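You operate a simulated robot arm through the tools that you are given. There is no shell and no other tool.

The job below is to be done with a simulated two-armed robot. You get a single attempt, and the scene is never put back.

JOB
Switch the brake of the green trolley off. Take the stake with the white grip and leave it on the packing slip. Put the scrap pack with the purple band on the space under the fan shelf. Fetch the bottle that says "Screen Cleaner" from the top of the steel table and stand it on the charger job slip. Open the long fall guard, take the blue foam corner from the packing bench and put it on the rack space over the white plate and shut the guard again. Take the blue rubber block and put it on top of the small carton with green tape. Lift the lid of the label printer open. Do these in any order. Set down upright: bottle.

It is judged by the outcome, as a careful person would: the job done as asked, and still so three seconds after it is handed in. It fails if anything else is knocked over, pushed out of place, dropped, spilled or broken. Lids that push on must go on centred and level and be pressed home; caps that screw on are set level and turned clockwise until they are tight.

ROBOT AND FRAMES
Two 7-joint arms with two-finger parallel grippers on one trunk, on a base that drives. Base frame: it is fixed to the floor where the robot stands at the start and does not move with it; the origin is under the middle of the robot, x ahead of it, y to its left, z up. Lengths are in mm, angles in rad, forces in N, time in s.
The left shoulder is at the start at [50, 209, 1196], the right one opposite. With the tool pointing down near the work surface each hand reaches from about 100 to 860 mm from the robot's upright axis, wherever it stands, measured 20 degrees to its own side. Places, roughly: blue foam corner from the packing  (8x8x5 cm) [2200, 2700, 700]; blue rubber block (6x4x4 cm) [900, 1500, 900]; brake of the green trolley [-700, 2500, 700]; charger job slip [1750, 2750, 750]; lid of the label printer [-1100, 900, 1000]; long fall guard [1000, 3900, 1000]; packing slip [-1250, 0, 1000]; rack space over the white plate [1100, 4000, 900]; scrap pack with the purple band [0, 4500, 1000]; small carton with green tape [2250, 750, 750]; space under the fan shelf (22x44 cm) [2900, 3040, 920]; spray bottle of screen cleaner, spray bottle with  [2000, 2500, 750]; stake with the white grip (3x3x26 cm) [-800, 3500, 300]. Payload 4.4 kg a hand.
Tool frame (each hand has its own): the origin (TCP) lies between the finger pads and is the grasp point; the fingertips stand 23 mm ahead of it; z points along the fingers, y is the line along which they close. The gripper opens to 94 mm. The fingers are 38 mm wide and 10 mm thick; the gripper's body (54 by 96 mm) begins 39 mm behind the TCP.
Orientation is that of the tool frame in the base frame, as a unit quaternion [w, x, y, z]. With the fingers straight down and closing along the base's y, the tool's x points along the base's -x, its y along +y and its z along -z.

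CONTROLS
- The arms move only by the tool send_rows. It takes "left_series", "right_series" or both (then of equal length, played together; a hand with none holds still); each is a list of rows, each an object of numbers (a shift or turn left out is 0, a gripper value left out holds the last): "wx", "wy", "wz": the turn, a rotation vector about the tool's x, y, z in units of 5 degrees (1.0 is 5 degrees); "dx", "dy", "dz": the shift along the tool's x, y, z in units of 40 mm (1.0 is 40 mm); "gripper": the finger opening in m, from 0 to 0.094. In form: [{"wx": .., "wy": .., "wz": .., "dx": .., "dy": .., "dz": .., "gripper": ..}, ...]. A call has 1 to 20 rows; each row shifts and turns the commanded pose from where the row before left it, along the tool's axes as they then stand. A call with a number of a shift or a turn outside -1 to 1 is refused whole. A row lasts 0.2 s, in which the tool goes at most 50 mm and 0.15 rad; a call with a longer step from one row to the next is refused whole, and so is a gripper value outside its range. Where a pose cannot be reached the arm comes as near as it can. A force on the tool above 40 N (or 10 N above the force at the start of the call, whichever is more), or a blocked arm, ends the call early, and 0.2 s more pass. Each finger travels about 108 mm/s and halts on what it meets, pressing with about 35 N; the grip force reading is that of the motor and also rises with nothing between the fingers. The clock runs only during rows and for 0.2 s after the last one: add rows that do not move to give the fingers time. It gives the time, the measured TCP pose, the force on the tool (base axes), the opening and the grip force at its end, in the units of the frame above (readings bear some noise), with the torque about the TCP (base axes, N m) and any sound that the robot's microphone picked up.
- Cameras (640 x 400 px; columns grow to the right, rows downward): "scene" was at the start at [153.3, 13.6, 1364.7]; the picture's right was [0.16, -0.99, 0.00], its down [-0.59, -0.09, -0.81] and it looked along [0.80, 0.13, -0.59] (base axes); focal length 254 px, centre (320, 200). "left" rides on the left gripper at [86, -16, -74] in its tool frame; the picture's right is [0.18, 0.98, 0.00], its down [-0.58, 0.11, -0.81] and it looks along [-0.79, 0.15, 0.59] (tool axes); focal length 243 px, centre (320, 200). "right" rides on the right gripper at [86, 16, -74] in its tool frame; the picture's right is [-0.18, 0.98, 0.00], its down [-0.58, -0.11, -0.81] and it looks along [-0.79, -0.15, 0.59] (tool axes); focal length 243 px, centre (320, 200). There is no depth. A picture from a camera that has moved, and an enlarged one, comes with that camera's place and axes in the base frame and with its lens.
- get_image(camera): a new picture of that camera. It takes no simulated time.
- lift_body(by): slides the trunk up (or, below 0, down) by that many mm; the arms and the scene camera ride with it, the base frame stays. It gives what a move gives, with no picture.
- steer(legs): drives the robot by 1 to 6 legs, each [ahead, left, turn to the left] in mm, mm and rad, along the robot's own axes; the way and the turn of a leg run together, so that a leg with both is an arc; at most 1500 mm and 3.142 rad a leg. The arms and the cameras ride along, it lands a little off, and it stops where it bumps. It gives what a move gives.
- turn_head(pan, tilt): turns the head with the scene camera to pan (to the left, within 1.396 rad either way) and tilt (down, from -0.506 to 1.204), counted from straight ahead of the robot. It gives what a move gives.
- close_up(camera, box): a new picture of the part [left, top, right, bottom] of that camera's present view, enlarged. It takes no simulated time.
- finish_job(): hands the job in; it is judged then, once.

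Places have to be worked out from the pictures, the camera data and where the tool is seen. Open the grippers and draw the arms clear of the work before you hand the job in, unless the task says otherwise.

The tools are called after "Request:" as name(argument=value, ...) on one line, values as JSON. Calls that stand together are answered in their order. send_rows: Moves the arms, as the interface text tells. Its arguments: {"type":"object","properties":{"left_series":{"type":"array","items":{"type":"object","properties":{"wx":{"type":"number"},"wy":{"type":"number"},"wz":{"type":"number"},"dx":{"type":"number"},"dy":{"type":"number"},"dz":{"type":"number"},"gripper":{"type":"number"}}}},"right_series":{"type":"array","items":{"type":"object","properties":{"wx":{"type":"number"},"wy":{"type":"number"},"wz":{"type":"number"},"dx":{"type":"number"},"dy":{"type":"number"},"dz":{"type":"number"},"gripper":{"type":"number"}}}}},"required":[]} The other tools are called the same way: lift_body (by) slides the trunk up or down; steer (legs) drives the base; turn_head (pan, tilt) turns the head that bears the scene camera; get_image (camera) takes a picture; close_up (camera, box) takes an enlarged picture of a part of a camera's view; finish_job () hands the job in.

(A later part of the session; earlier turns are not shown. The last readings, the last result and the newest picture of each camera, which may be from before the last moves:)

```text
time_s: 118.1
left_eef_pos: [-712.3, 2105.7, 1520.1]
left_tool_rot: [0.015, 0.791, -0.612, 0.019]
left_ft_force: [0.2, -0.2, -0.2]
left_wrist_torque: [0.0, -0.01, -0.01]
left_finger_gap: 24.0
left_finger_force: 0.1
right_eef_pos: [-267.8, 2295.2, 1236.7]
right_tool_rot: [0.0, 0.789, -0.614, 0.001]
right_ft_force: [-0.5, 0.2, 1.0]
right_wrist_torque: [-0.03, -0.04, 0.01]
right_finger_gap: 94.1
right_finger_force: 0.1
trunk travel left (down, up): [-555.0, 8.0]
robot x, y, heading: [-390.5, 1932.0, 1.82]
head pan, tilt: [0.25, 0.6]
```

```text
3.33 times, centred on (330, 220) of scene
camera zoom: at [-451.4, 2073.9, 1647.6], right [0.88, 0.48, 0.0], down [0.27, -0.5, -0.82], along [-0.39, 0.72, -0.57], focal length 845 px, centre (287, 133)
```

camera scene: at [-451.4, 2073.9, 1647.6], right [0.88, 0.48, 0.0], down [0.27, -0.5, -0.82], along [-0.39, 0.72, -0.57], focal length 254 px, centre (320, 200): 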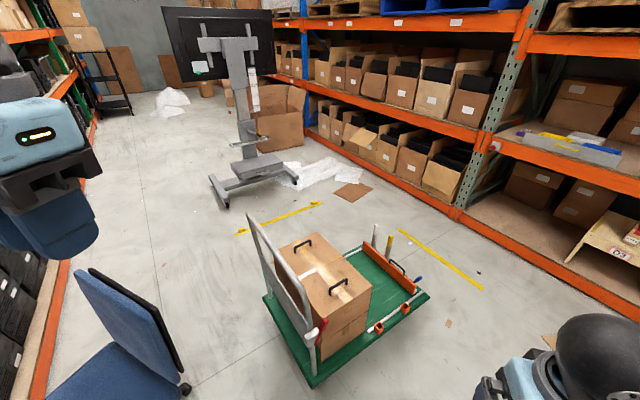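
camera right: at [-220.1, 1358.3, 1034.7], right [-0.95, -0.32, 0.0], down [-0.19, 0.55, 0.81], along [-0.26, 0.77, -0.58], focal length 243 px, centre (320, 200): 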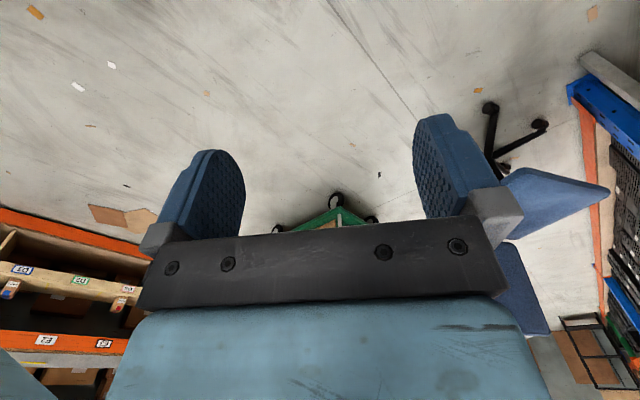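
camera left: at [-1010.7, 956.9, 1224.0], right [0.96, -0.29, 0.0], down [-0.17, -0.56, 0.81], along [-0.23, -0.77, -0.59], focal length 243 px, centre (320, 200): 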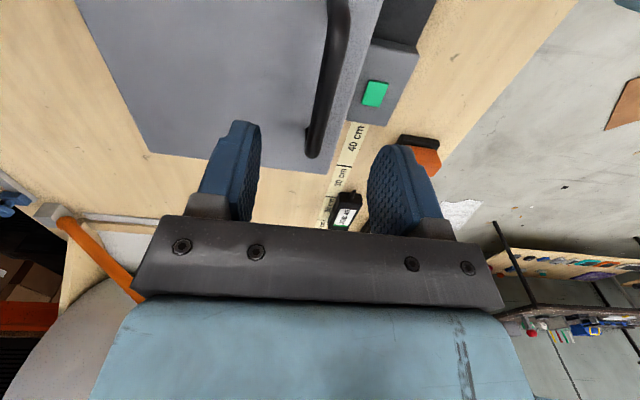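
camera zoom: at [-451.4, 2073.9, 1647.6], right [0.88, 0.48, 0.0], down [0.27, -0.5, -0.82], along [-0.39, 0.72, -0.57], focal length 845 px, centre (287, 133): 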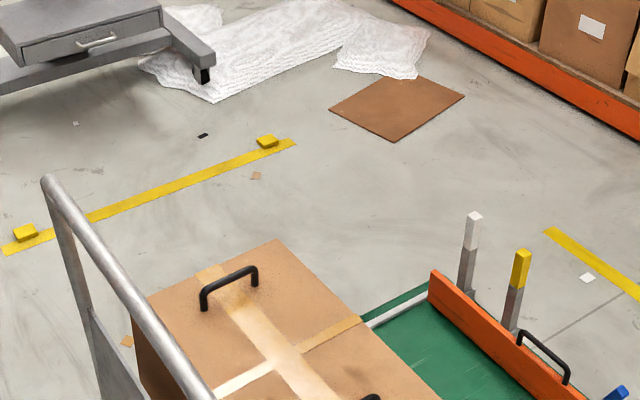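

Lift limit is 400 per call; I lower 390 and look again.

Request:
lift_body(by=-390)

Request:
get_image(camera="scene")

Request:
close_up(camera="scene", box=[250, 160, 390, 280])

```text
time_s: 121.8
left_eef_pos: [-712.6, 2105.9, 1129.1]
left_tool_rot: [0.015, 0.791, -0.611, 0.018]
left_ft_force: [-1.0, 0.2, -0.3]
left_wrist_torque: [0.01, 0.02, 0.03]
left_finger_gap: 24.0
left_finger_force: 0.0
right_eef_pos: [-267.9, 2296.1, 847.9]
right_tool_rot: [0.0, 0.79, -0.613, 0.002]
right_ft_force: [0.5, 0.3, 0.6]
right_wrist_torque: [-0.01, -0.03, 0.0]
right_finger_gap: 93.9
right_finger_force: 0.0
trunk travel left (down, up): [-165.0, 398.0]
robot x, y, heading: [-393.3, 1932.9, 1.821]
head pan, tilt: [0.25, 0.6]
```

```text
taken
camera scene: at [-451.4, 2074.0, 1257.7], right [0.88, 0.48, 0.0], down [0.27, -0.5, -0.83], along [-0.4, 0.72, -0.56], focal length 254 px, centre (320, 200)
```

scene: 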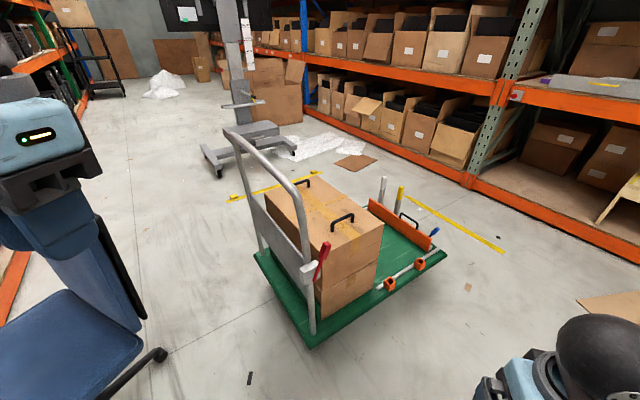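

```text
3.33 times, centred on (320, 220) of scene
camera zoom: at [-451.4, 2074.0, 1257.7], right [0.88, 0.48, 0.0], down [0.27, -0.5, -0.83], along [-0.4, 0.72, -0.56], focal length 845 px, centre (320, 133)
```

zoom: 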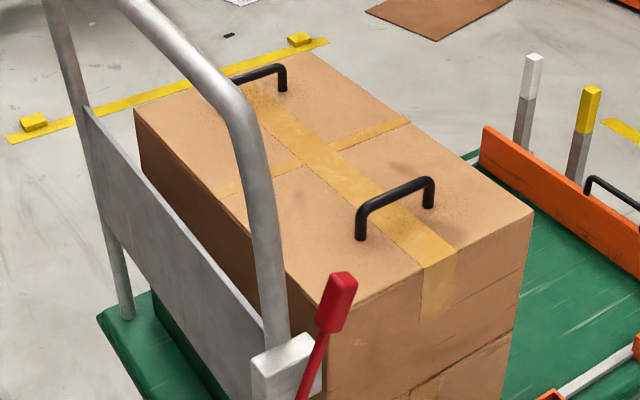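

Request:
close_up(camera="scene", box=[270, 220, 370, 320])

```text
4.00 times, centred on (320, 270) of scene
camera zoom: at [-451.4, 2074.0, 1257.7], right [0.88, 0.48, 0.0], down [0.27, -0.5, -0.83], along [-0.4, 0.72, -0.56], focal length 1014 px, centre (320, -80)
```

zoom: 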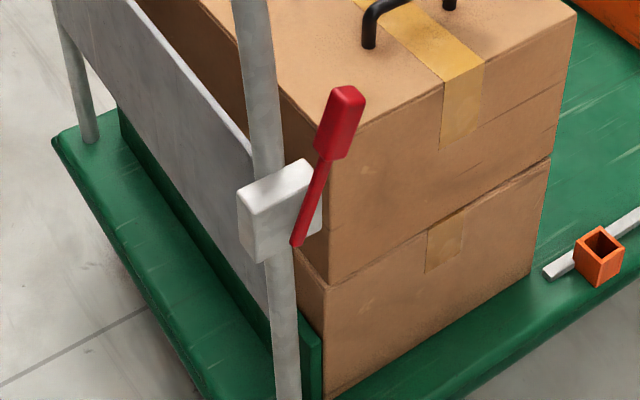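

The lever pivots at the lower end on the post's side block. I drive to the trolley's right side to see its face and any markings.

Request:
steer(legs=[[0, -400, 0], [300, 0, 0], [0, 0, 0.9]])

Request:
turn_head(pan=0.0, tilt=0.6)

Request:
get_image(camera="scene")

Request:
close_up(camera="scene", box=[250, 150, 390, 270])

```text
time_s: 129.9
left_eef_pos: [-413.7, 2179.0, 1129.6]
left_tool_rot: [0.004, 0.979, -0.202, 0.023]
left_ft_force: [0.4, -0.4, -0.5]
left_wrist_torque: [-0.01, 0.02, -0.06]
left_finger_gap: 23.8
left_finger_force: 0.0
right_eef_pos: [-292.8, 2645.9, 846.4]
right_tool_rot: [0.0, 0.979, -0.203, 0.0]
right_ft_force: [0.3, -1.0, 0.6]
right_wrist_torque: [0.01, -0.03, -0.03]
right_finger_gap: 94.0
right_finger_force: 0.0
trunk travel left (down, up): [-165.0, 398.0]
robot x, y, heading: [-82.7, 2324.2, 2.732]
head pan, tilt: [0.25, 0.6]
```

```text
time_s: 130.6
left_eef_pos: [-414.0, 2178.3, 1129.6]
left_tool_rot: [0.005, 0.979, -0.201, 0.023]
left_ft_force: [0.9, -0.1, -0.2]
left_wrist_torque: [-0.03, 0.02, 0.0]
left_finger_gap: 24.5
left_finger_force: 0.0
right_eef_pos: [-291.7, 2646.0, 847.2]
right_tool_rot: [-0.001, 0.979, -0.203, 0.002]
right_ft_force: [0.1, -0.3, -0.5]
right_wrist_torque: [0.02, -0.01, -0.01]
right_finger_gap: 93.7
right_finger_force: 0.0
trunk travel left (down, up): [-165.0, 398.0]
robot x, y, heading: [-85.9, 2322.1, 2.728]
head pan, tilt: [0.0, 0.6]
```

```text
taken
camera scene: at [-224.3, 2386.6, 1257.7], right [0.4, 0.92, 0.0], down [0.52, -0.22, -0.83], along [-0.76, 0.33, -0.56], focal length 254 px, centre (320, 200)
```

scene: 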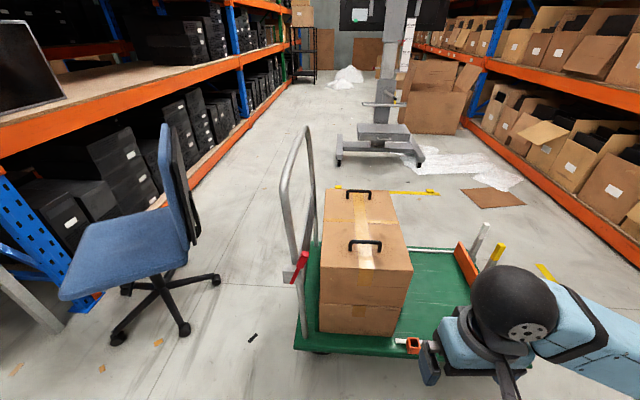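

```text
3.33 times, centred on (320, 210) of scene
camera zoom: at [-224.3, 2386.6, 1257.7], right [0.4, 0.92, 0.0], down [0.52, -0.22, -0.83], along [-0.76, 0.33, -0.56], focal length 845 px, centre (320, 167)
```

zoom: 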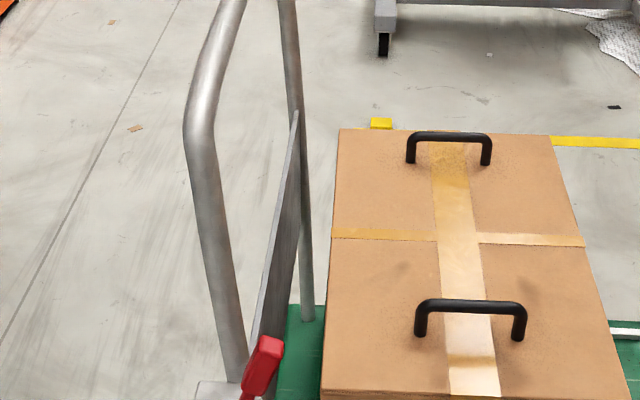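

Request:
close_up(camera="scene", box=[260, 230, 350, 320])

```text
4.44 times, centred on (305, 275) of scene
camera zoom: at [-224.3, 2386.6, 1257.7], right [0.4, 0.92, 0.0], down [0.52, -0.22, -0.83], along [-0.76, 0.33, -0.56], focal length 1127 px, centre (387, -133)
```

zoom: 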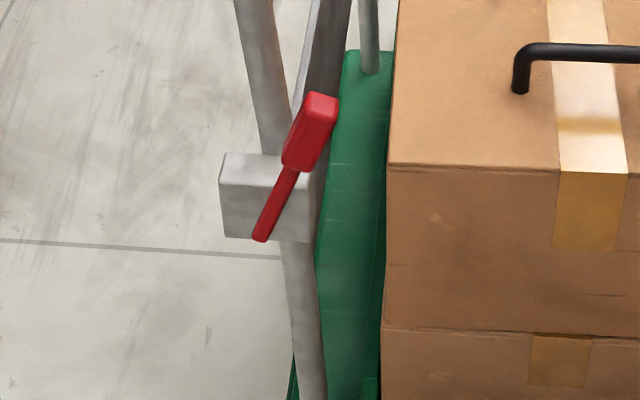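

The lever pivots at about (-709, 2506, 620), its red tip at (-685, 2546, 758), leaning toward the deck and lying outboard of post and box. I bring the closed right hand to its deck side, ready to swing it back toward the handle.

Request:
send_rows(right_series=[{"dx": -0.951, "dy": 0.609, "gripper": 0}, {"dx": -0.951, "dy": 0.609}, {"dx": -0.951, "dy": 0.609}, {"dx": -0.951, "dy": 0.609}, {"dx": -0.951, "dy": 0.609}, {"dx": -0.951, "dy": 0.609}, {"dx": -0.951, "dy": 0.609}, {"dx": -0.951, "dy": 0.609}, {"dz": 0.9}, {}])

Request:
get_image(camera="right")

Request:
close_up(camera="scene", box=[240, 180, 400, 300])

```text
time_s: 132.8
left_eef_pos: [-414.9, 2177.3, 1129.7]
left_tool_rot: [0.003, 0.979, -0.201, 0.023]
left_ft_force: [0.2, -0.9, -0.5]
left_wrist_torque: [0.01, 0.0, 0.0]
left_finger_gap: 24.1
left_finger_force: 0.1
right_eef_pos: [-648.8, 2587.4, 809.0]
right_tool_rot: [-0.001, 0.979, -0.204, 0.001]
right_ft_force: [0.4, -0.2, 0.0]
right_wrist_torque: [-0.03, 0.03, -0.02]
right_finger_gap: 0.0
right_finger_force: 34.8
trunk travel left (down, up): [-165.0, 398.0]
robot x, y, heading: [-80.7, 2325.8, 2.732]
head pan, tilt: [0.0, 0.6]
```

```text
taken
camera right: at [-576.9, 2538.2, 882.2], right [-0.56, -0.83, 0.0], down [-0.49, 0.33, 0.81], along [-0.67, 0.45, -0.59], focal length 243 px, centre (320, 200)
```

right: 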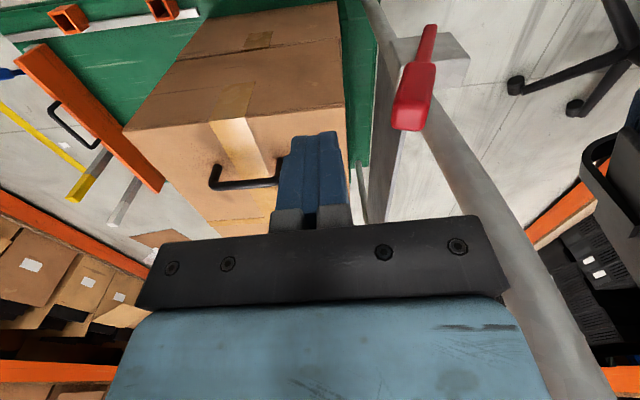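

```text
3.33 times, centred on (320, 240) of scene
camera zoom: at [-224.3, 2386.3, 1257.7], right [0.4, 0.92, 0.0], down [0.52, -0.22, -0.83], along [-0.76, 0.33, -0.56], focal length 845 px, centre (320, 67)
```

zoom: 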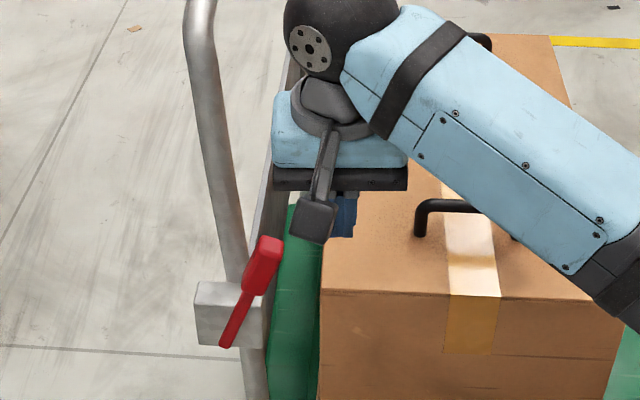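

The wrist view confirms the lever tip near (-684, 2545). I lower beside it and begin pushing it back, in small steps.

Request:
send_rows(right_series=[{"dz": 0.9}, {"dz": 0.87}, {"dx": -0.057, "dy": 0.497}, {"dx": -0.057, "dy": 0.497}, {"dx": -0.057, "dy": 0.497}, {}])

Request:
get_image(camera="right")

Request:
close_up(camera="scene", box=[240, 180, 400, 300])

```text
time_s: 134.2
left_eef_pos: [-415.1, 2178.6, 1129.7]
left_tool_rot: [0.005, 0.979, -0.201, 0.022]
left_ft_force: [0.3, 0.2, -0.2]
left_wrist_torque: [0.04, -0.02, 0.0]
left_finger_gap: 24.1
left_finger_force: 0.1
right_eef_pos: [-677.2, 2537.3, 739.5]
right_tool_rot: [-0.001, 0.979, -0.204, 0.001]
right_ft_force: [0.2, 0.0, -0.4]
right_wrist_torque: [-0.01, 0.01, -0.05]
right_finger_gap: 0.0
right_finger_force: 35.1
trunk travel left (down, up): [-165.0, 398.0]
robot x, y, heading: [-80.4, 2329.2, 2.734]
head pan, tilt: [0.0, 0.6]
```

```text
taken
camera right: at [-607.1, 2488.5, 812.9], right [-0.56, -0.83, 0.0], down [-0.49, 0.33, 0.8], along [-0.67, 0.45, -0.59], focal length 243 px, centre (320, 200)
```

right: 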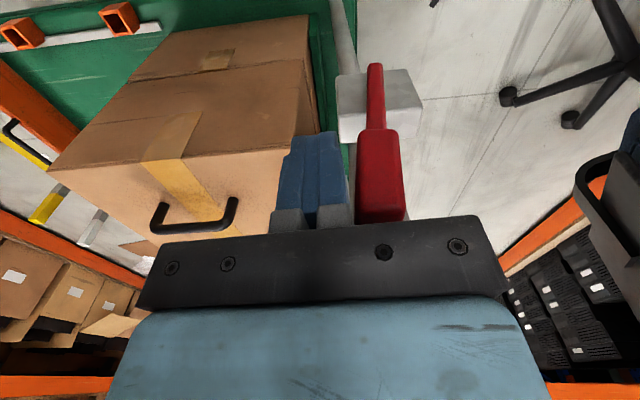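

```text
3.33 times, centred on (320, 240) of scene
camera zoom: at [-224.2, 2387.0, 1257.6], right [0.4, 0.92, 0.0], down [0.52, -0.23, -0.83], along [-0.76, 0.33, -0.56], focal length 845 px, centre (320, 67)
```

zoom: 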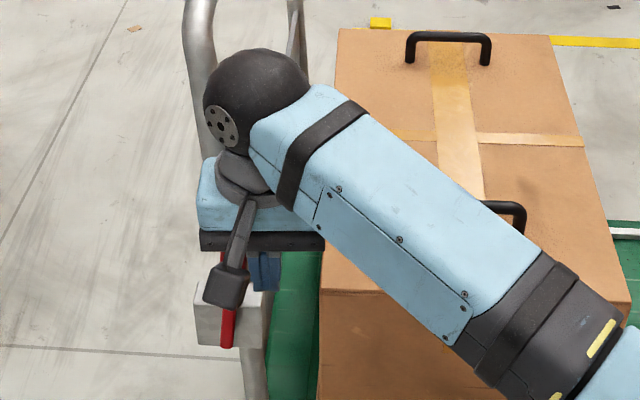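

Contact with hardly any resistance; I keep pushing the lever back in small steps.

Request:
send_rows(right_series=[{"dx": -0.057, "dy": 0.497}, {"dx": -0.057, "dy": 0.497}, {}])

Request:
get_image(camera="right")

Request:
close_up(camera="scene", box=[240, 180, 400, 300])

```text
time_s: 134.7
left_eef_pos: [-413.9, 2178.8, 1129.7]
left_tool_rot: [0.005, 0.979, -0.202, 0.023]
left_ft_force: [-0.5, -1.3, -1.2]
left_wrist_torque: [-0.02, -0.03, 0.0]
left_finger_gap: 24.0
left_finger_force: 0.0
right_eef_pos: [-689.7, 2520.0, 738.4]
right_tool_rot: [-0.003, 0.979, -0.206, 0.005]
right_ft_force: [13.8, -1.0, 4.6]
right_wrist_torque: [0.06, 0.85, -0.02]
right_finger_gap: 0.0
right_finger_force: 35.2
trunk travel left (down, up): [-165.0, 398.0]
robot x, y, heading: [-80.1, 2324.7, 2.726]
head pan, tilt: [0.0, 0.6]
stopped in row 2 (right hand): the force on the tool passed its limit at 66 N (the readings are from after the stop); the commanded pose is now the measured one
```

```text
taken
camera right: at [-618.6, 2470.1, 814.0], right [-0.57, -0.82, -0.01], down [-0.5, 0.33, 0.8], along [-0.66, 0.46, -0.6], focal length 243 px, centre (320, 200)
```

right: 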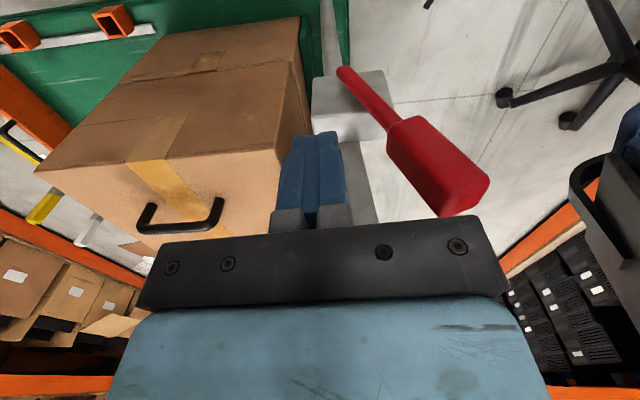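

```text
3.33 times, centred on (320, 240) of scene
camera zoom: at [-223.8, 2386.9, 1257.7], right [0.4, 0.92, 0.0], down [0.52, -0.23, -0.83], along [-0.76, 0.33, -0.56], focal length 845 px, centre (320, 67)
```

zoom: 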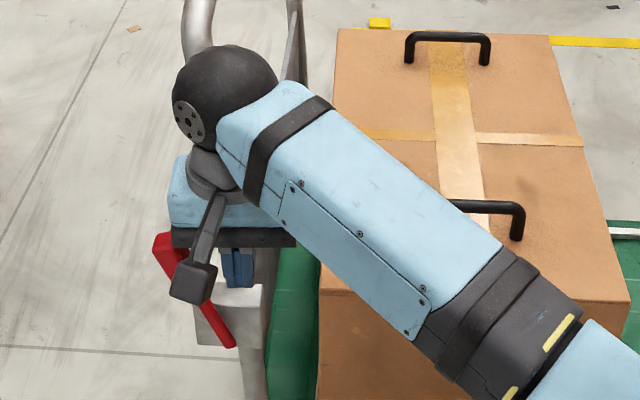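

The lever snapped over to the other side; the hand lightly touched the post. I back out away from the post and up.

Request:
send_rows(right_series=[{"dx": 0.3, "dy": -0.3}, {"dx": 0.4, "dy": -0.6}, {"dx": 0.9}, {"dx": 0.9}, {"dx": 0.9}, {"dz": -0.9}, {"dz": -0.9}, {}])

Request:
close_up(camera="scene", box=[240, 180, 400, 300])

Request:
get_image(camera="scene")

```text
time_s: 136.5
left_eef_pos: [-416.6, 2179.1, 1128.5]
left_tool_rot: [0.004, 0.979, -0.201, 0.023]
left_ft_force: [0.1, -0.1, 0.1]
left_wrist_torque: [-0.02, -0.01, 0.04]
left_finger_gap: 24.0
left_finger_force: 0.0
right_eef_pos: [-550.7, 2497.9, 814.1]
right_tool_rot: [-0.002, 0.978, -0.207, 0.004]
right_ft_force: [-0.9, -0.3, -0.3]
right_wrist_torque: [-0.02, 0.01, 0.03]
right_finger_gap: 0.0
right_finger_force: 35.2
trunk travel left (down, up): [-165.0, 398.0]
robot x, y, heading: [-77.9, 2326.1, 2.729]
head pan, tilt: [0.0, 0.6]
```

```text
3.33 times, centred on (320, 240) of scene
camera zoom: at [-224.2, 2386.9, 1257.6], right [0.4, 0.92, 0.0], down [0.52, -0.23, -0.83], along [-0.76, 0.33, -0.57], focal length 845 px, centre (320, 67)
```

zoom: 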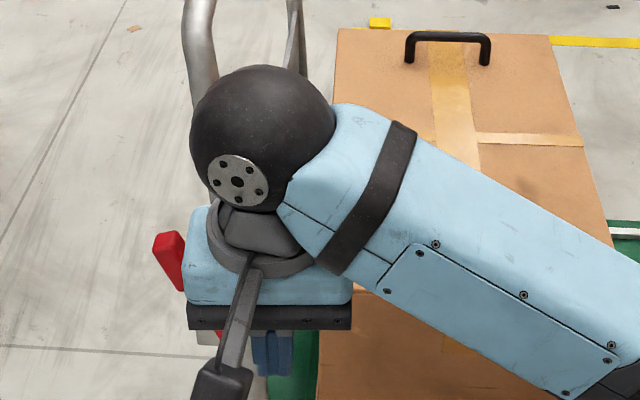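

```text
taken
camera scene: at [-224.2, 2386.9, 1257.6], right [0.4, 0.92, 0.0], down [0.52, -0.23, -0.83], along [-0.76, 0.33, -0.57], focal length 254 px, centre (320, 200)
```

scene: 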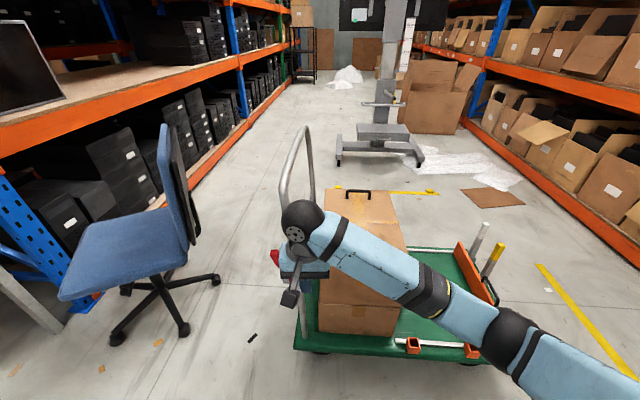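

The brake lever is now flipped over to the other side and the trolley did not move. I retract the right hand and drive round to the far end of the trolley for the stake, whose top is near (-758, 3476, 485).

Request:
send_rows(right_series=[{"dx": 0.64, "dy": -0.853, "gripper": 0.09}, {"dx": 0.64, "dy": -0.853}, {"dx": 0.64, "dy": -0.853}, {"dx": 0.64, "dy": -0.853}, {"dx": 0.64, "dy": -0.853}, {"dx": 0.64, "dy": -0.853}, {"dx": 0.64, "dy": -0.853}])

Request:
steer(legs=[[0, 0, -1.16], [300, 0, 0], [0, -330, 0], [900, 0, 0]])

Request:
turn_head(pan=0.0, tilt=0.4)

Request:
get_image(camera="scene")

Request:
turn_head(pan=1.2, tilt=0.6)

Request:
get_image(camera="scene")

```text
time_s: 138.1
left_eef_pos: [-414.6, 2178.6, 1128.9]
left_tool_rot: [0.005, 0.979, -0.202, 0.023]
left_ft_force: [0.0, 0.6, 0.6]
left_wrist_torque: [0.02, -0.01, 0.03]
left_finger_gap: 24.1
left_finger_force: 0.1
right_eef_pos: [-290.9, 2643.7, 814.5]
right_tool_rot: [-0.003, 0.978, -0.207, 0.004]
right_ft_force: [0.2, 0.1, 0.0]
right_wrist_torque: [0.0, 0.03, -0.03]
right_finger_gap: 89.8
right_finger_force: 0.2
trunk travel left (down, up): [-165.0, 398.0]
robot x, y, heading: [-82.3, 2325.0, 2.73]
head pan, tilt: [0.0, 0.6]
```

```text
time_s: 150.6
left_eef_pos: [-37.5, 3787.2, 1129.3]
left_tool_rot: [0.016, 0.718, -0.696, 0.018]
left_ft_force: [-0.3, 0.1, 0.0]
left_wrist_torque: [0.01, 0.0, -0.01]
left_finger_gap: 24.1
left_finger_force: 0.0
right_eef_pos: [433.1, 3871.4, 815.2]
right_tool_rot: [0.001, 0.715, -0.699, 0.005]
right_ft_force: [0.6, 0.2, 0.4]
right_wrist_torque: [-0.02, -0.03, -0.02]
right_finger_gap: 89.8
right_finger_force: 0.0
trunk travel left (down, up): [-165.0, 398.0]
robot x, y, heading: [232.3, 3547.7, 1.601]
head pan, tilt: [0.0, 0.6]
```

```text
time_s: 151.3
left_eef_pos: [-38.5, 3786.1, 1129.2]
left_tool_rot: [0.016, 0.718, -0.695, 0.017]
left_ft_force: [-0.6, 0.0, 1.1]
left_wrist_torque: [0.02, 0.0, -0.03]
left_finger_gap: 23.8
left_finger_force: 0.1
right_eef_pos: [434.2, 3872.0, 815.3]
right_tool_rot: [0.0, 0.714, -0.7, 0.005]
right_ft_force: [0.8, 0.5, 0.5]
right_wrist_torque: [-0.04, -0.02, -0.03]
right_finger_gap: 89.9
right_finger_force: 0.1
trunk travel left (down, up): [-165.0, 398.0]
robot x, y, heading: [235.1, 3545.2, 1.594]
head pan, tilt: [0.0, 0.4]
```

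```text
taken
camera scene: at [230.7, 3705.3, 1275.8], right [1.0, 0.03, 0.0], down [0.01, -0.39, -0.92], along [-0.02, 0.92, -0.39], focal length 254 px, centre (320, 200)
```

scene: 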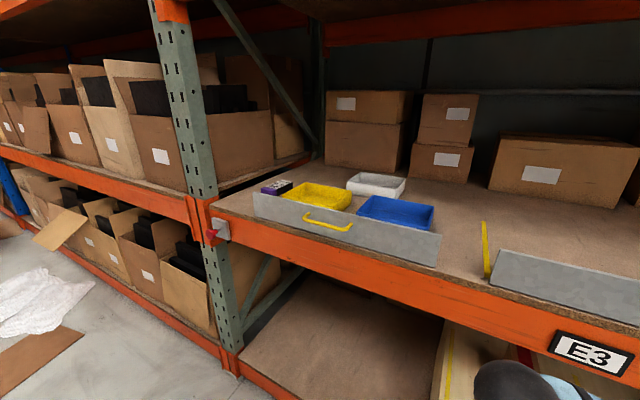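

```text
time_s: 152.7
left_eef_pos: [-38.1, 3786.4, 1129.3]
left_tool_rot: [0.017, 0.718, -0.695, 0.017]
left_ft_force: [-0.9, 0.2, 0.3]
left_wrist_torque: [0.0, 0.0, -0.03]
left_finger_gap: 24.3
left_finger_force: 0.1
right_eef_pos: [434.4, 3870.9, 814.6]
right_tool_rot: [0.0, 0.714, -0.7, 0.005]
right_ft_force: [0.5, 0.7, 0.2]
right_wrist_torque: [0.02, 0.01, 0.01]
right_finger_gap: 89.9
right_finger_force: 0.0
trunk travel left (down, up): [-165.0, 398.0]
robot x, y, heading: [238.8, 3545.3, 1.594]
head pan, tilt: [1.201, 0.6]
```

```text
taken
camera scene: at [149.9, 3642.6, 1257.7], right [0.34, 0.94, 0.0], down [0.53, -0.19, -0.83], along [-0.78, 0.28, -0.56], focal length 254 px, centre (320, 200)
```

scene: 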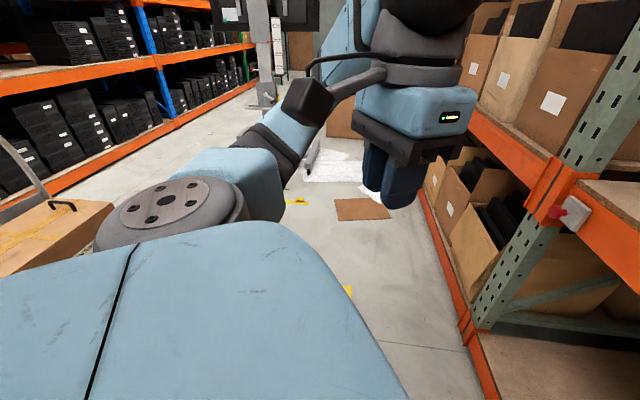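

I see the rack with trays, the small purple-banded pack and the guard plates. I turn here to face the trolley, then edge into place for the stake.

Request:
steer(legs=[[0, 0, 1.5476], [317, 0, 0], [0, -150, 0]])

Request:
turn_head(pan=0.35, tilt=0.7)

Request:
get_image(camera="scene")

```text
time_s: 154.8
left_eef_pos: [-126.2, 3620.8, 1126.4]
left_tool_rot: [0.003, 0.854, -0.519, 0.021]
left_ft_force: [-0.3, 0.9, -1.2]
left_wrist_torque: [-0.01, -0.01, -0.02]
left_finger_gap: 23.8
left_finger_force: 0.2
right_eef_pos: [268.8, 3904.6, 816.3]
right_tool_rot: [-0.009, 0.85, -0.526, 0.014]
right_ft_force: [-0.1, -0.2, 0.7]
right_wrist_torque: [0.0, -0.02, -0.02]
right_finger_gap: 89.9
right_finger_force: 0.0
trunk travel left (down, up): [-165.0, 398.0]
robot x, y, heading: [236.4, 3531.2, 2.043]
head pan, tilt: [1.201, 0.6]
stopped in leg 1: the robot was blocked; the commanded pose is now the measured one
```

```text
time_s: 156.0
left_eef_pos: [-124.4, 3617.4, 1127.4]
left_tool_rot: [0.002, 0.856, -0.517, 0.019]
left_ft_force: [-0.4, -0.8, 0.5]
left_wrist_torque: [0.0, 0.03, 0.01]
left_finger_gap: 24.2
left_finger_force: 0.1
right_eef_pos: [270.0, 3904.5, 818.1]
right_tool_rot: [-0.008, 0.852, -0.524, 0.012]
right_ft_force: [0.6, 0.4, 0.2]
right_wrist_torque: [-0.01, 0.0, 0.04]
right_finger_gap: 89.9
right_finger_force: 0.0
trunk travel left (down, up): [-165.0, 398.0]
robot x, y, heading: [233.9, 3535.1, 2.047]
head pan, tilt: [0.351, 0.7]
```

```text
taken
camera scene: at [132.4, 3634.6, 1250.1], right [0.68, 0.74, 0.02], down [0.48, -0.42, -0.77], along [-0.56, 0.53, -0.64], focal length 254 px, centre (320, 200)
```

scene: 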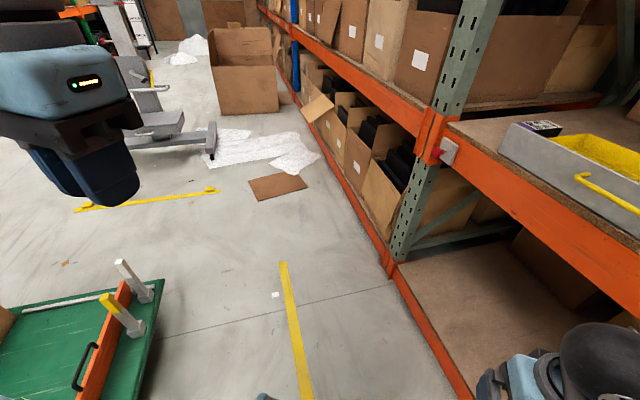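

Blocked again: my right elbow sticks out ~0.5 m and has met the rack front. I turn back a little and look at the rack there.

Request:
steer(legs=[[0, 0, -0.15]])

Request:
turn_head(pan=-0.7, tilt=0.5)

Request:
get_image(camera="scene")

Request:
turn_head(pan=-1.3, tilt=0.5)

Request:
get_image(camera="scene")

```text
time_s: 157.0
left_eef_pos: [-98.1, 3685.1, 1129.4]
left_tool_rot: [0.014, 0.815, -0.579, 0.019]
left_ft_force: [-0.8, 0.4, -0.1]
left_wrist_torque: [-0.02, 0.0, 0.02]
left_finger_gap: 23.9
left_finger_force: 0.0
right_eef_pos: [330.4, 3905.4, 810.8]
right_tool_rot: [0.002, 0.81, -0.586, 0.013]
right_ft_force: [-0.3, -0.2, -0.3]
right_wrist_torque: [-0.01, 0.02, 0.02]
right_finger_gap: 90.0
right_finger_force: 0.0
trunk travel left (down, up): [-165.0, 398.0]
robot x, y, heading: [235.6, 3536.9, 1.901]
head pan, tilt: [0.351, 0.7]
```

```text
time_s: 158.3
left_eef_pos: [-98.5, 3684.2, 1129.4]
left_tool_rot: [0.013, 0.815, -0.579, 0.018]
left_ft_force: [0.7, -0.3, 0.1]
left_wrist_torque: [0.02, -0.04, 0.02]
left_finger_gap: 24.2
left_finger_force: 0.0
right_eef_pos: [329.3, 3903.7, 809.6]
right_tool_rot: [0.002, 0.81, -0.586, 0.013]
right_ft_force: [-0.4, 0.4, -0.2]
right_wrist_torque: [0.04, 0.01, -0.01]
right_finger_gap: 90.1
right_finger_force: 0.0
trunk travel left (down, up): [-165.0, 398.0]
robot x, y, heading: [235.4, 3541.7, 1.898]
head pan, tilt: [-0.7, 0.499]
```

```text
taken
camera scene: at [245.8, 3685.1, 1266.7], right [0.93, -0.36, 0.0], down [-0.17, -0.45, -0.88], along [0.32, 0.82, -0.48], focal length 254 px, centre (320, 200)
```

scene: 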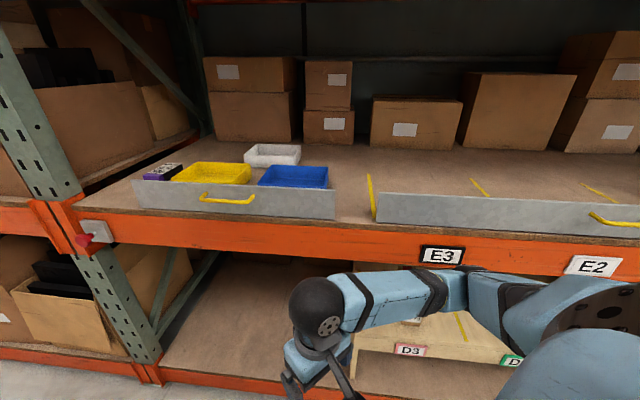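

```text
time_s: 159.3
left_eef_pos: [-97.7, 3684.4, 1128.3]
left_tool_rot: [0.014, 0.815, -0.579, 0.02]
left_ft_force: [-0.3, -0.3, 0.3]
left_wrist_torque: [0.0, -0.05, -0.01]
left_finger_gap: 24.1
left_finger_force: 0.1
right_eef_pos: [329.3, 3904.1, 811.0]
right_tool_rot: [0.002, 0.81, -0.586, 0.013]
right_ft_force: [-1.1, -0.4, 1.1]
right_wrist_torque: [-0.02, 0.03, 0.0]
right_finger_gap: 90.2
right_finger_force: 0.0
trunk travel left (down, up): [-165.0, 398.0]
robot x, y, heading: [237.7, 3537.9, 1.898]
head pan, tilt: [-1.3, 0.499]
```

```text
taken
camera scene: at [288.0, 3651.7, 1266.7], right [0.56, -0.83, 0.0], down [-0.4, -0.27, -0.88], along [0.72, 0.5, -0.48], focal length 254 px, centre (320, 200)
```

scene: 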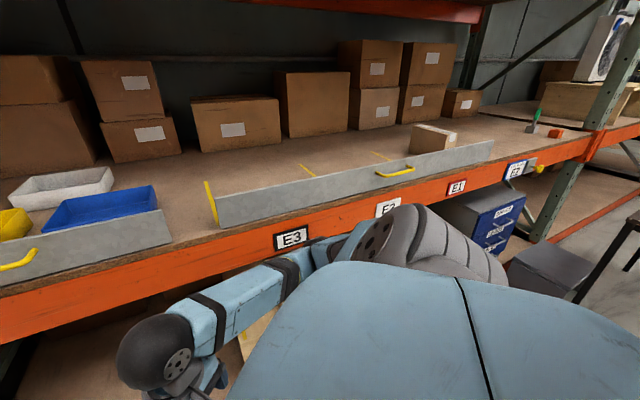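

The elbow only touched the orange beam; both guards look undisturbed. I back away from the rack, turn, then approach the stake.

Request:
steer(legs=[[-240, 0, 0], [0, 0, 1.24]])

Request:
turn_head(pan=0.1, tilt=0.6)

Request:
get_image(camera="scene")

```text
time_s: 164.2
left_eef_pos: [63.5, 3045.3, 1128.4]
left_tool_rot: [-0.001, 1.0, 0.004, 0.023]
left_ft_force: [0.2, -0.3, -0.7]
left_wrist_torque: [0.0, -0.01, 0.0]
left_finger_gap: 24.1
left_finger_force: 0.0
right_eef_pos: [-6.9, 3522.2, 811.1]
right_tool_rot: [-0.006, 1.0, -0.006, 0.012]
right_ft_force: [0.2, 0.4, -0.3]
right_wrist_torque: [-0.01, 0.0, 0.0]
right_finger_gap: 90.1
right_finger_force: 0.0
trunk travel left (down, up): [-165.0, 398.0]
robot x, y, heading: [308.8, 3315.0, -3.143]
head pan, tilt: [-1.3, 0.499]
```

```text
time_s: 165.7
left_eef_pos: [62.2, 3045.1, 1129.8]
left_tool_rot: [0.0, 1.0, 0.003, 0.023]
left_ft_force: [0.3, -0.6, 0.3]
left_wrist_torque: [0.01, 0.0, 0.01]
left_finger_gap: 24.0
left_finger_force: 0.0
right_eef_pos: [-6.7, 3521.0, 810.6]
right_tool_rot: [-0.006, 1.0, -0.006, 0.012]
right_ft_force: [0.3, -0.6, 0.0]
right_wrist_torque: [0.0, -0.02, -0.01]
right_finger_gap: 89.8
right_finger_force: 0.0
trunk travel left (down, up): [-165.0, 398.0]
robot x, y, heading: [311.4, 3310.7, -3.14]
head pan, tilt: [0.099, 0.6]
```

```text
taken
camera scene: at [155.5, 3304.3, 1257.7], right [-0.1, 0.99, 0.0], down [0.56, 0.06, -0.83], along [-0.82, -0.08, -0.56], focal length 254 px, centre (320, 200)
```

scene: 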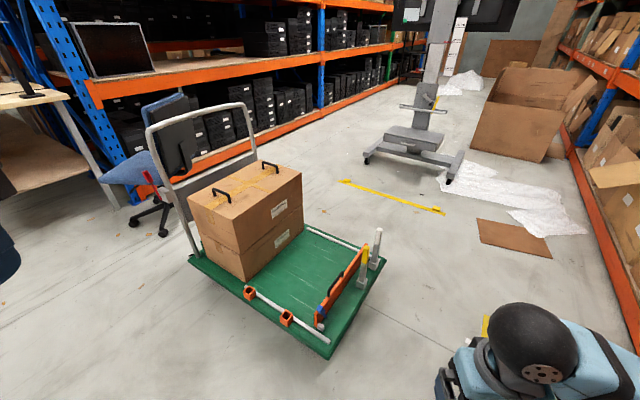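

Request:
close_up(camera="scene", box=[280, 210, 420, 350])

```text
2.86 times, centred on (350, 280) of scene
camera zoom: at [155.5, 3304.3, 1257.7], right [-0.1, 0.99, 0.0], down [0.56, 0.06, -0.83], along [-0.82, -0.08, -0.56], focal length 724 px, centre (234, -29)
```

zoom: 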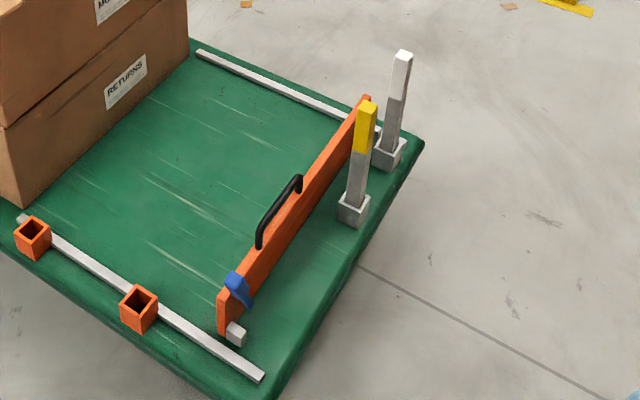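

The white stake stands at about (-787, 3500), top z≈462. I drive to (-160, 3680), facing it.

Request:
steer(legs=[[200, 0, 0], [0, -369, 0], [271, 0, 0]])

Request:
turn_head(pan=0.3, tilt=0.8)

Request:
get_image(camera="scene")

Request:
close_up(camera="scene", box=[240, 130, 400, 270])

```text
time_s: 172.2
left_eef_pos: [-414.0, 3412.6, 1128.6]
left_tool_rot: [0.0, 1.0, 0.004, 0.023]
left_ft_force: [0.1, 0.2, -0.5]
left_wrist_torque: [0.01, -0.02, -0.04]
left_finger_gap: 24.0
left_finger_force: 0.1
right_eef_pos: [-485.4, 3887.4, 809.8]
right_tool_rot: [-0.007, 1.0, -0.004, 0.013]
right_ft_force: [-0.6, 0.4, -0.1]
right_wrist_torque: [0.01, -0.03, -0.02]
right_finger_gap: 90.2
right_finger_force: 0.0
trunk travel left (down, up): [-165.0, 398.0]
robot x, y, heading: [-164.3, 3677.3, -3.139]
head pan, tilt: [0.099, 0.6]
```

```text
time_s: 173.0
left_eef_pos: [-414.5, 3410.9, 1130.2]
left_tool_rot: [0.0, 1.0, 0.004, 0.023]
left_ft_force: [0.2, -0.5, 0.1]
left_wrist_torque: [-0.02, 0.01, 0.0]
left_finger_gap: 24.2
left_finger_force: 0.0
right_eef_pos: [-484.3, 3887.1, 809.5]
right_tool_rot: [-0.006, 1.0, -0.003, 0.012]
right_ft_force: [0.3, 0.2, -0.9]
right_wrist_torque: [0.03, 0.0, 0.04]
right_finger_gap: 89.8
right_finger_force: 0.0
trunk travel left (down, up): [-165.0, 398.0]
robot x, y, heading: [-164.6, 3684.8, -3.141]
head pan, tilt: [0.3, 0.799]
```

```text
taken
camera scene: at [-311.7, 3655.5, 1240.8], right [-0.3, 0.95, 0.0], down [0.68, 0.21, -0.7], along [-0.67, -0.21, -0.72], focal length 254 px, centre (320, 200)
```

scene: 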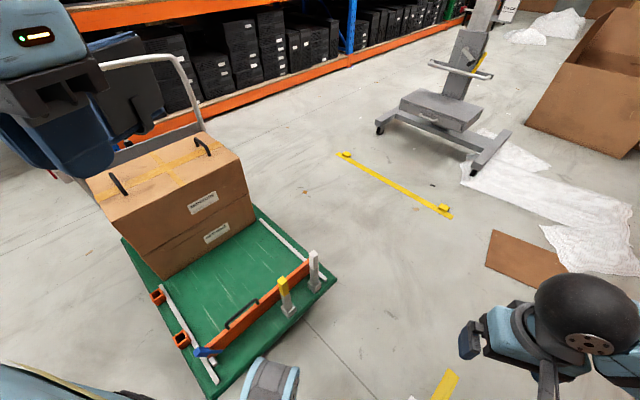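

```text
2.86 times, centred on (320, 200) of scene
camera zoom: at [-311.7, 3655.5, 1240.8], right [-0.3, 0.95, 0.0], down [0.68, 0.21, -0.7], along [-0.67, -0.21, -0.72], focal length 724 px, centre (320, 200)
```

zoom: 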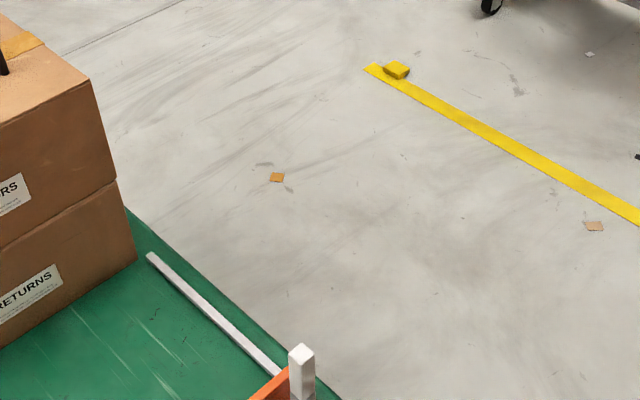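

The base corner is ~55 mm from the trolley edge, good. Triangulating both views, the stake top is at (-759, 3490, 490). I bring the left hand above it and turn it square to the trolley.

Request:
send_rows(left_series=[{"wy": -0.53, "gripper": 0.07}, {"dx": -0.958, "dy": -0.219}, {"dx": -0.958, "dy": -0.219}, {"dx": -0.958, "dy": -0.219}, {"dx": -0.958, "dy": -0.219}, {"dx": -0.958, "dy": -0.219}, {"dx": -0.958, "dy": -0.219}, {"dx": -0.958, "dy": -0.219}, {"dx": -0.958, "dy": -0.219}, {"dx": -0.958, "dy": -0.219}, {"wz": 0.967}, {"wz": 0.967}, {"wz": 0.967}, {"wz": 0.967}, {"wz": 0.967}, {"wz": 0.967}])

Request:
lift_body(by=-160)

Request:
get_image(camera="left")

Request:
get_image(camera="scene")

```text
time_s: 176.4
left_eef_pos: [-763.8, 3490.1, 1136.1]
left_tool_rot: [0.0, 0.969, -0.248, 0.0]
left_ft_force: [0.4, 0.6, 0.0]
left_wrist_torque: [-0.01, 0.0, -0.03]
left_finger_gap: 70.0
left_finger_force: 0.1
left hand out of reach, approached as far as the arm can: row 1
right_eef_pos: [-484.7, 3887.5, 810.2]
right_tool_rot: [-0.006, 1.0, -0.005, 0.011]
right_ft_force: [0.0, -0.2, -0.4]
right_wrist_torque: [0.01, 0.01, 0.03]
right_finger_gap: 90.2
right_finger_force: 0.1
trunk travel left (down, up): [-165.0, 398.0]
robot x, y, heading: [-168.0, 3679.7, -3.14]
head pan, tilt: [0.3, 0.799]
```

```text
time_s: 178.2
left_eef_pos: [-763.6, 3488.4, 974.2]
left_tool_rot: [-0.001, 0.969, -0.246, 0.0]
left_ft_force: [0.5, 0.4, -0.3]
left_wrist_torque: [-0.03, -0.03, 0.0]
left_finger_gap: 70.0
left_finger_force: 0.0
right_eef_pos: [-484.8, 3887.8, 650.6]
right_tool_rot: [-0.005, 1.0, -0.005, 0.012]
right_ft_force: [-0.8, 0.4, 0.5]
right_wrist_torque: [0.03, -0.01, 0.0]
right_finger_gap: 89.9
right_finger_force: 0.2
trunk travel left (down, up): [-5.0, 558.0]
robot x, y, heading: [-166.6, 3679.9, -3.138]
head pan, tilt: [0.3, 0.799]
```

```text
taken
camera left: at [-681.9, 3461.5, 1050.3], right [-0.31, -0.95, 0.0], down [-0.56, 0.18, 0.81], along [-0.77, 0.25, -0.59], focal length 243 px, centre (320, 200)
```

left: 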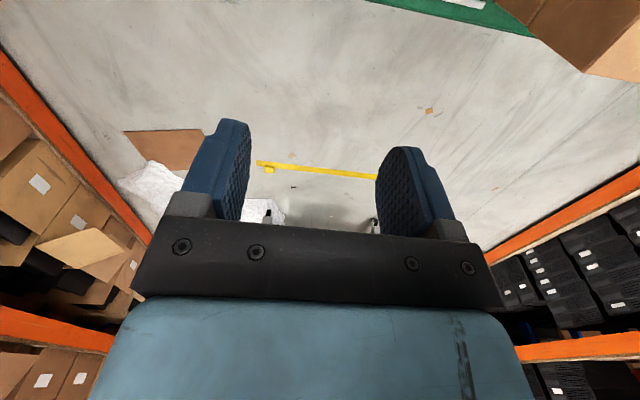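

```text
taken
camera scene: at [-311.5, 3655.4, 1080.9], right [-0.3, 0.95, 0.0], down [0.68, 0.21, -0.7], along [-0.67, -0.21, -0.72], focal length 254 px, centre (320, 200)
```

scene: 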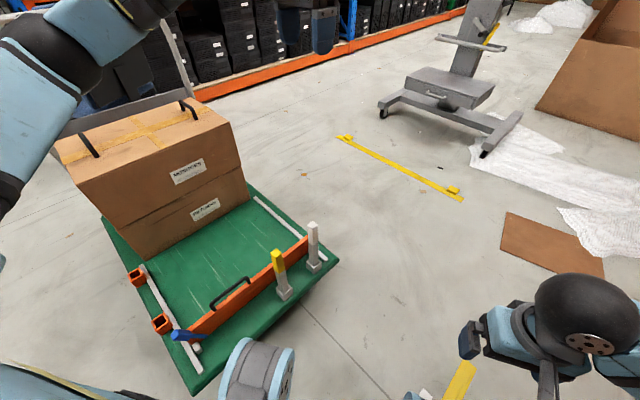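

Request:
close_up(camera="scene", box=[240, 200, 380, 320])

```text
3.33 times, centred on (310, 260) of scene
camera zoom: at [-311.5, 3655.4, 1080.9], right [-0.3, 0.95, 0.0], down [0.68, 0.21, -0.7], along [-0.67, -0.21, -0.72], focal length 845 px, centre (353, 0)
```

zoom: 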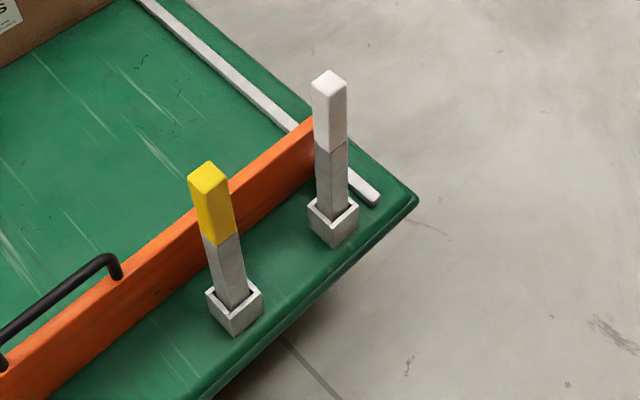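

Refined stake position (-766, 3489), top z≈478; the hand is right above. I descend to z≈454 around the white grip.

Request:
send_rows(left_series=[{"dz": 1}, {"dz": 1}, {"dz": 1}, {"dz": 1}, {"dz": 1}, {"dz": 1}, {"dz": 1}, {"dz": 1}, {"dz": 1}, {"dz": 1}, {}])

Request:
get_image(camera="left")

Request:
close_up(camera="scene", box=[240, 180, 400, 320])

```text
time_s: 180.6
left_eef_pos: [-764.7, 3490.2, 575.7]
left_tool_rot: [0.0, 0.969, -0.247, 0.0]
left_ft_force: [-0.7, -0.9, -0.3]
left_wrist_torque: [0.02, -0.01, 0.0]
left_finger_gap: 69.8
left_finger_force: 0.1
right_eef_pos: [-484.1, 3886.4, 650.9]
right_tool_rot: [-0.006, 1.0, -0.005, 0.011]
right_ft_force: [1.2, -0.3, -1.0]
right_wrist_torque: [-0.02, 0.01, 0.01]
right_finger_gap: 90.1
right_finger_force: 0.0
trunk travel left (down, up): [-5.0, 558.0]
robot x, y, heading: [-168.4, 3682.3, -3.138]
head pan, tilt: [0.3, 0.799]
```

```text
taken
camera left: at [-681.8, 3462.1, 651.3], right [-0.31, -0.95, 0.0], down [-0.56, 0.18, 0.81], along [-0.77, 0.25, -0.59], focal length 243 px, centre (320, 200)
```

left: 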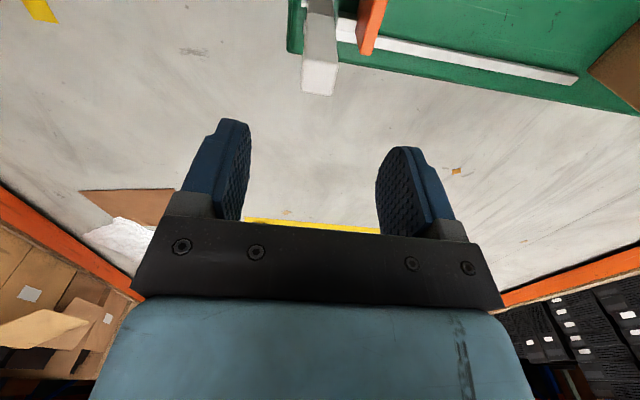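

```text
2.86 times, centred on (320, 250) of scene
camera zoom: at [-311.7, 3655.4, 1080.8], right [-0.3, 0.95, 0.0], down [0.68, 0.21, -0.7], along [-0.67, -0.21, -0.72], focal length 724 px, centre (320, 57)
```

zoom: 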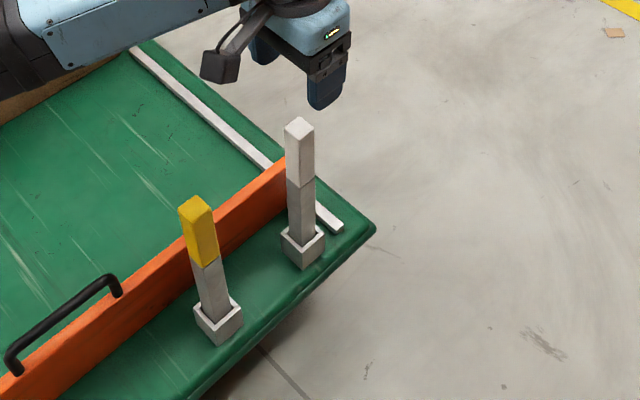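

The wrist view shows the stake ~8 mm further along tool -x; I correct, descend and grip.

Request:
send_rows(left_series=[{"dx": -0.2}, {"dz": 1}, {"dz": 1}, {"dz": 1}, {"gripper": 0.0}, {}, {}, {}])

Request:
get_image(camera="left")

```text
time_s: 182.4
left_eef_pos: [-770.8, 3494.0, 453.5]
left_tool_rot: [0.0, 0.969, -0.246, -0.001]
left_ft_force: [-1.1, -0.4, -0.9]
left_wrist_torque: [0.03, 0.25, 0.01]
left_finger_gap: 24.6
left_finger_force: 34.9
right_eef_pos: [-485.2, 3888.4, 650.4]
right_tool_rot: [-0.006, 1.0, -0.004, 0.011]
right_ft_force: [-0.6, -1.1, -0.4]
right_wrist_torque: [0.01, -0.01, 0.04]
right_finger_gap: 89.9
right_finger_force: 0.0
trunk travel left (down, up): [-5.0, 558.0]
robot x, y, heading: [-163.6, 3680.5, -3.14]
head pan, tilt: [0.3, 0.799]
```

```text
taken
camera left: at [-689.1, 3465.5, 528.7], right [-0.31, -0.95, 0.0], down [-0.56, 0.18, 0.81], along [-0.77, 0.25, -0.59], focal length 243 px, centre (320, 200)
```

left: 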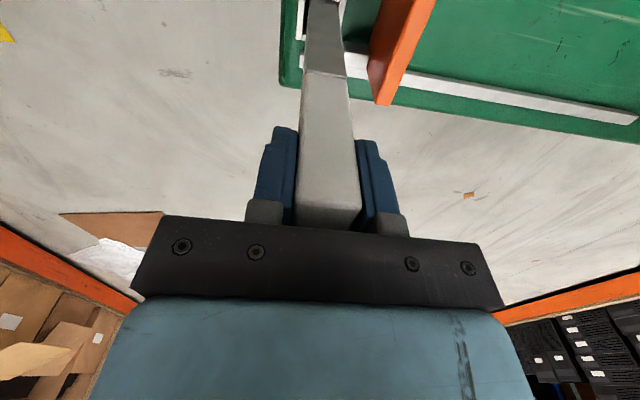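

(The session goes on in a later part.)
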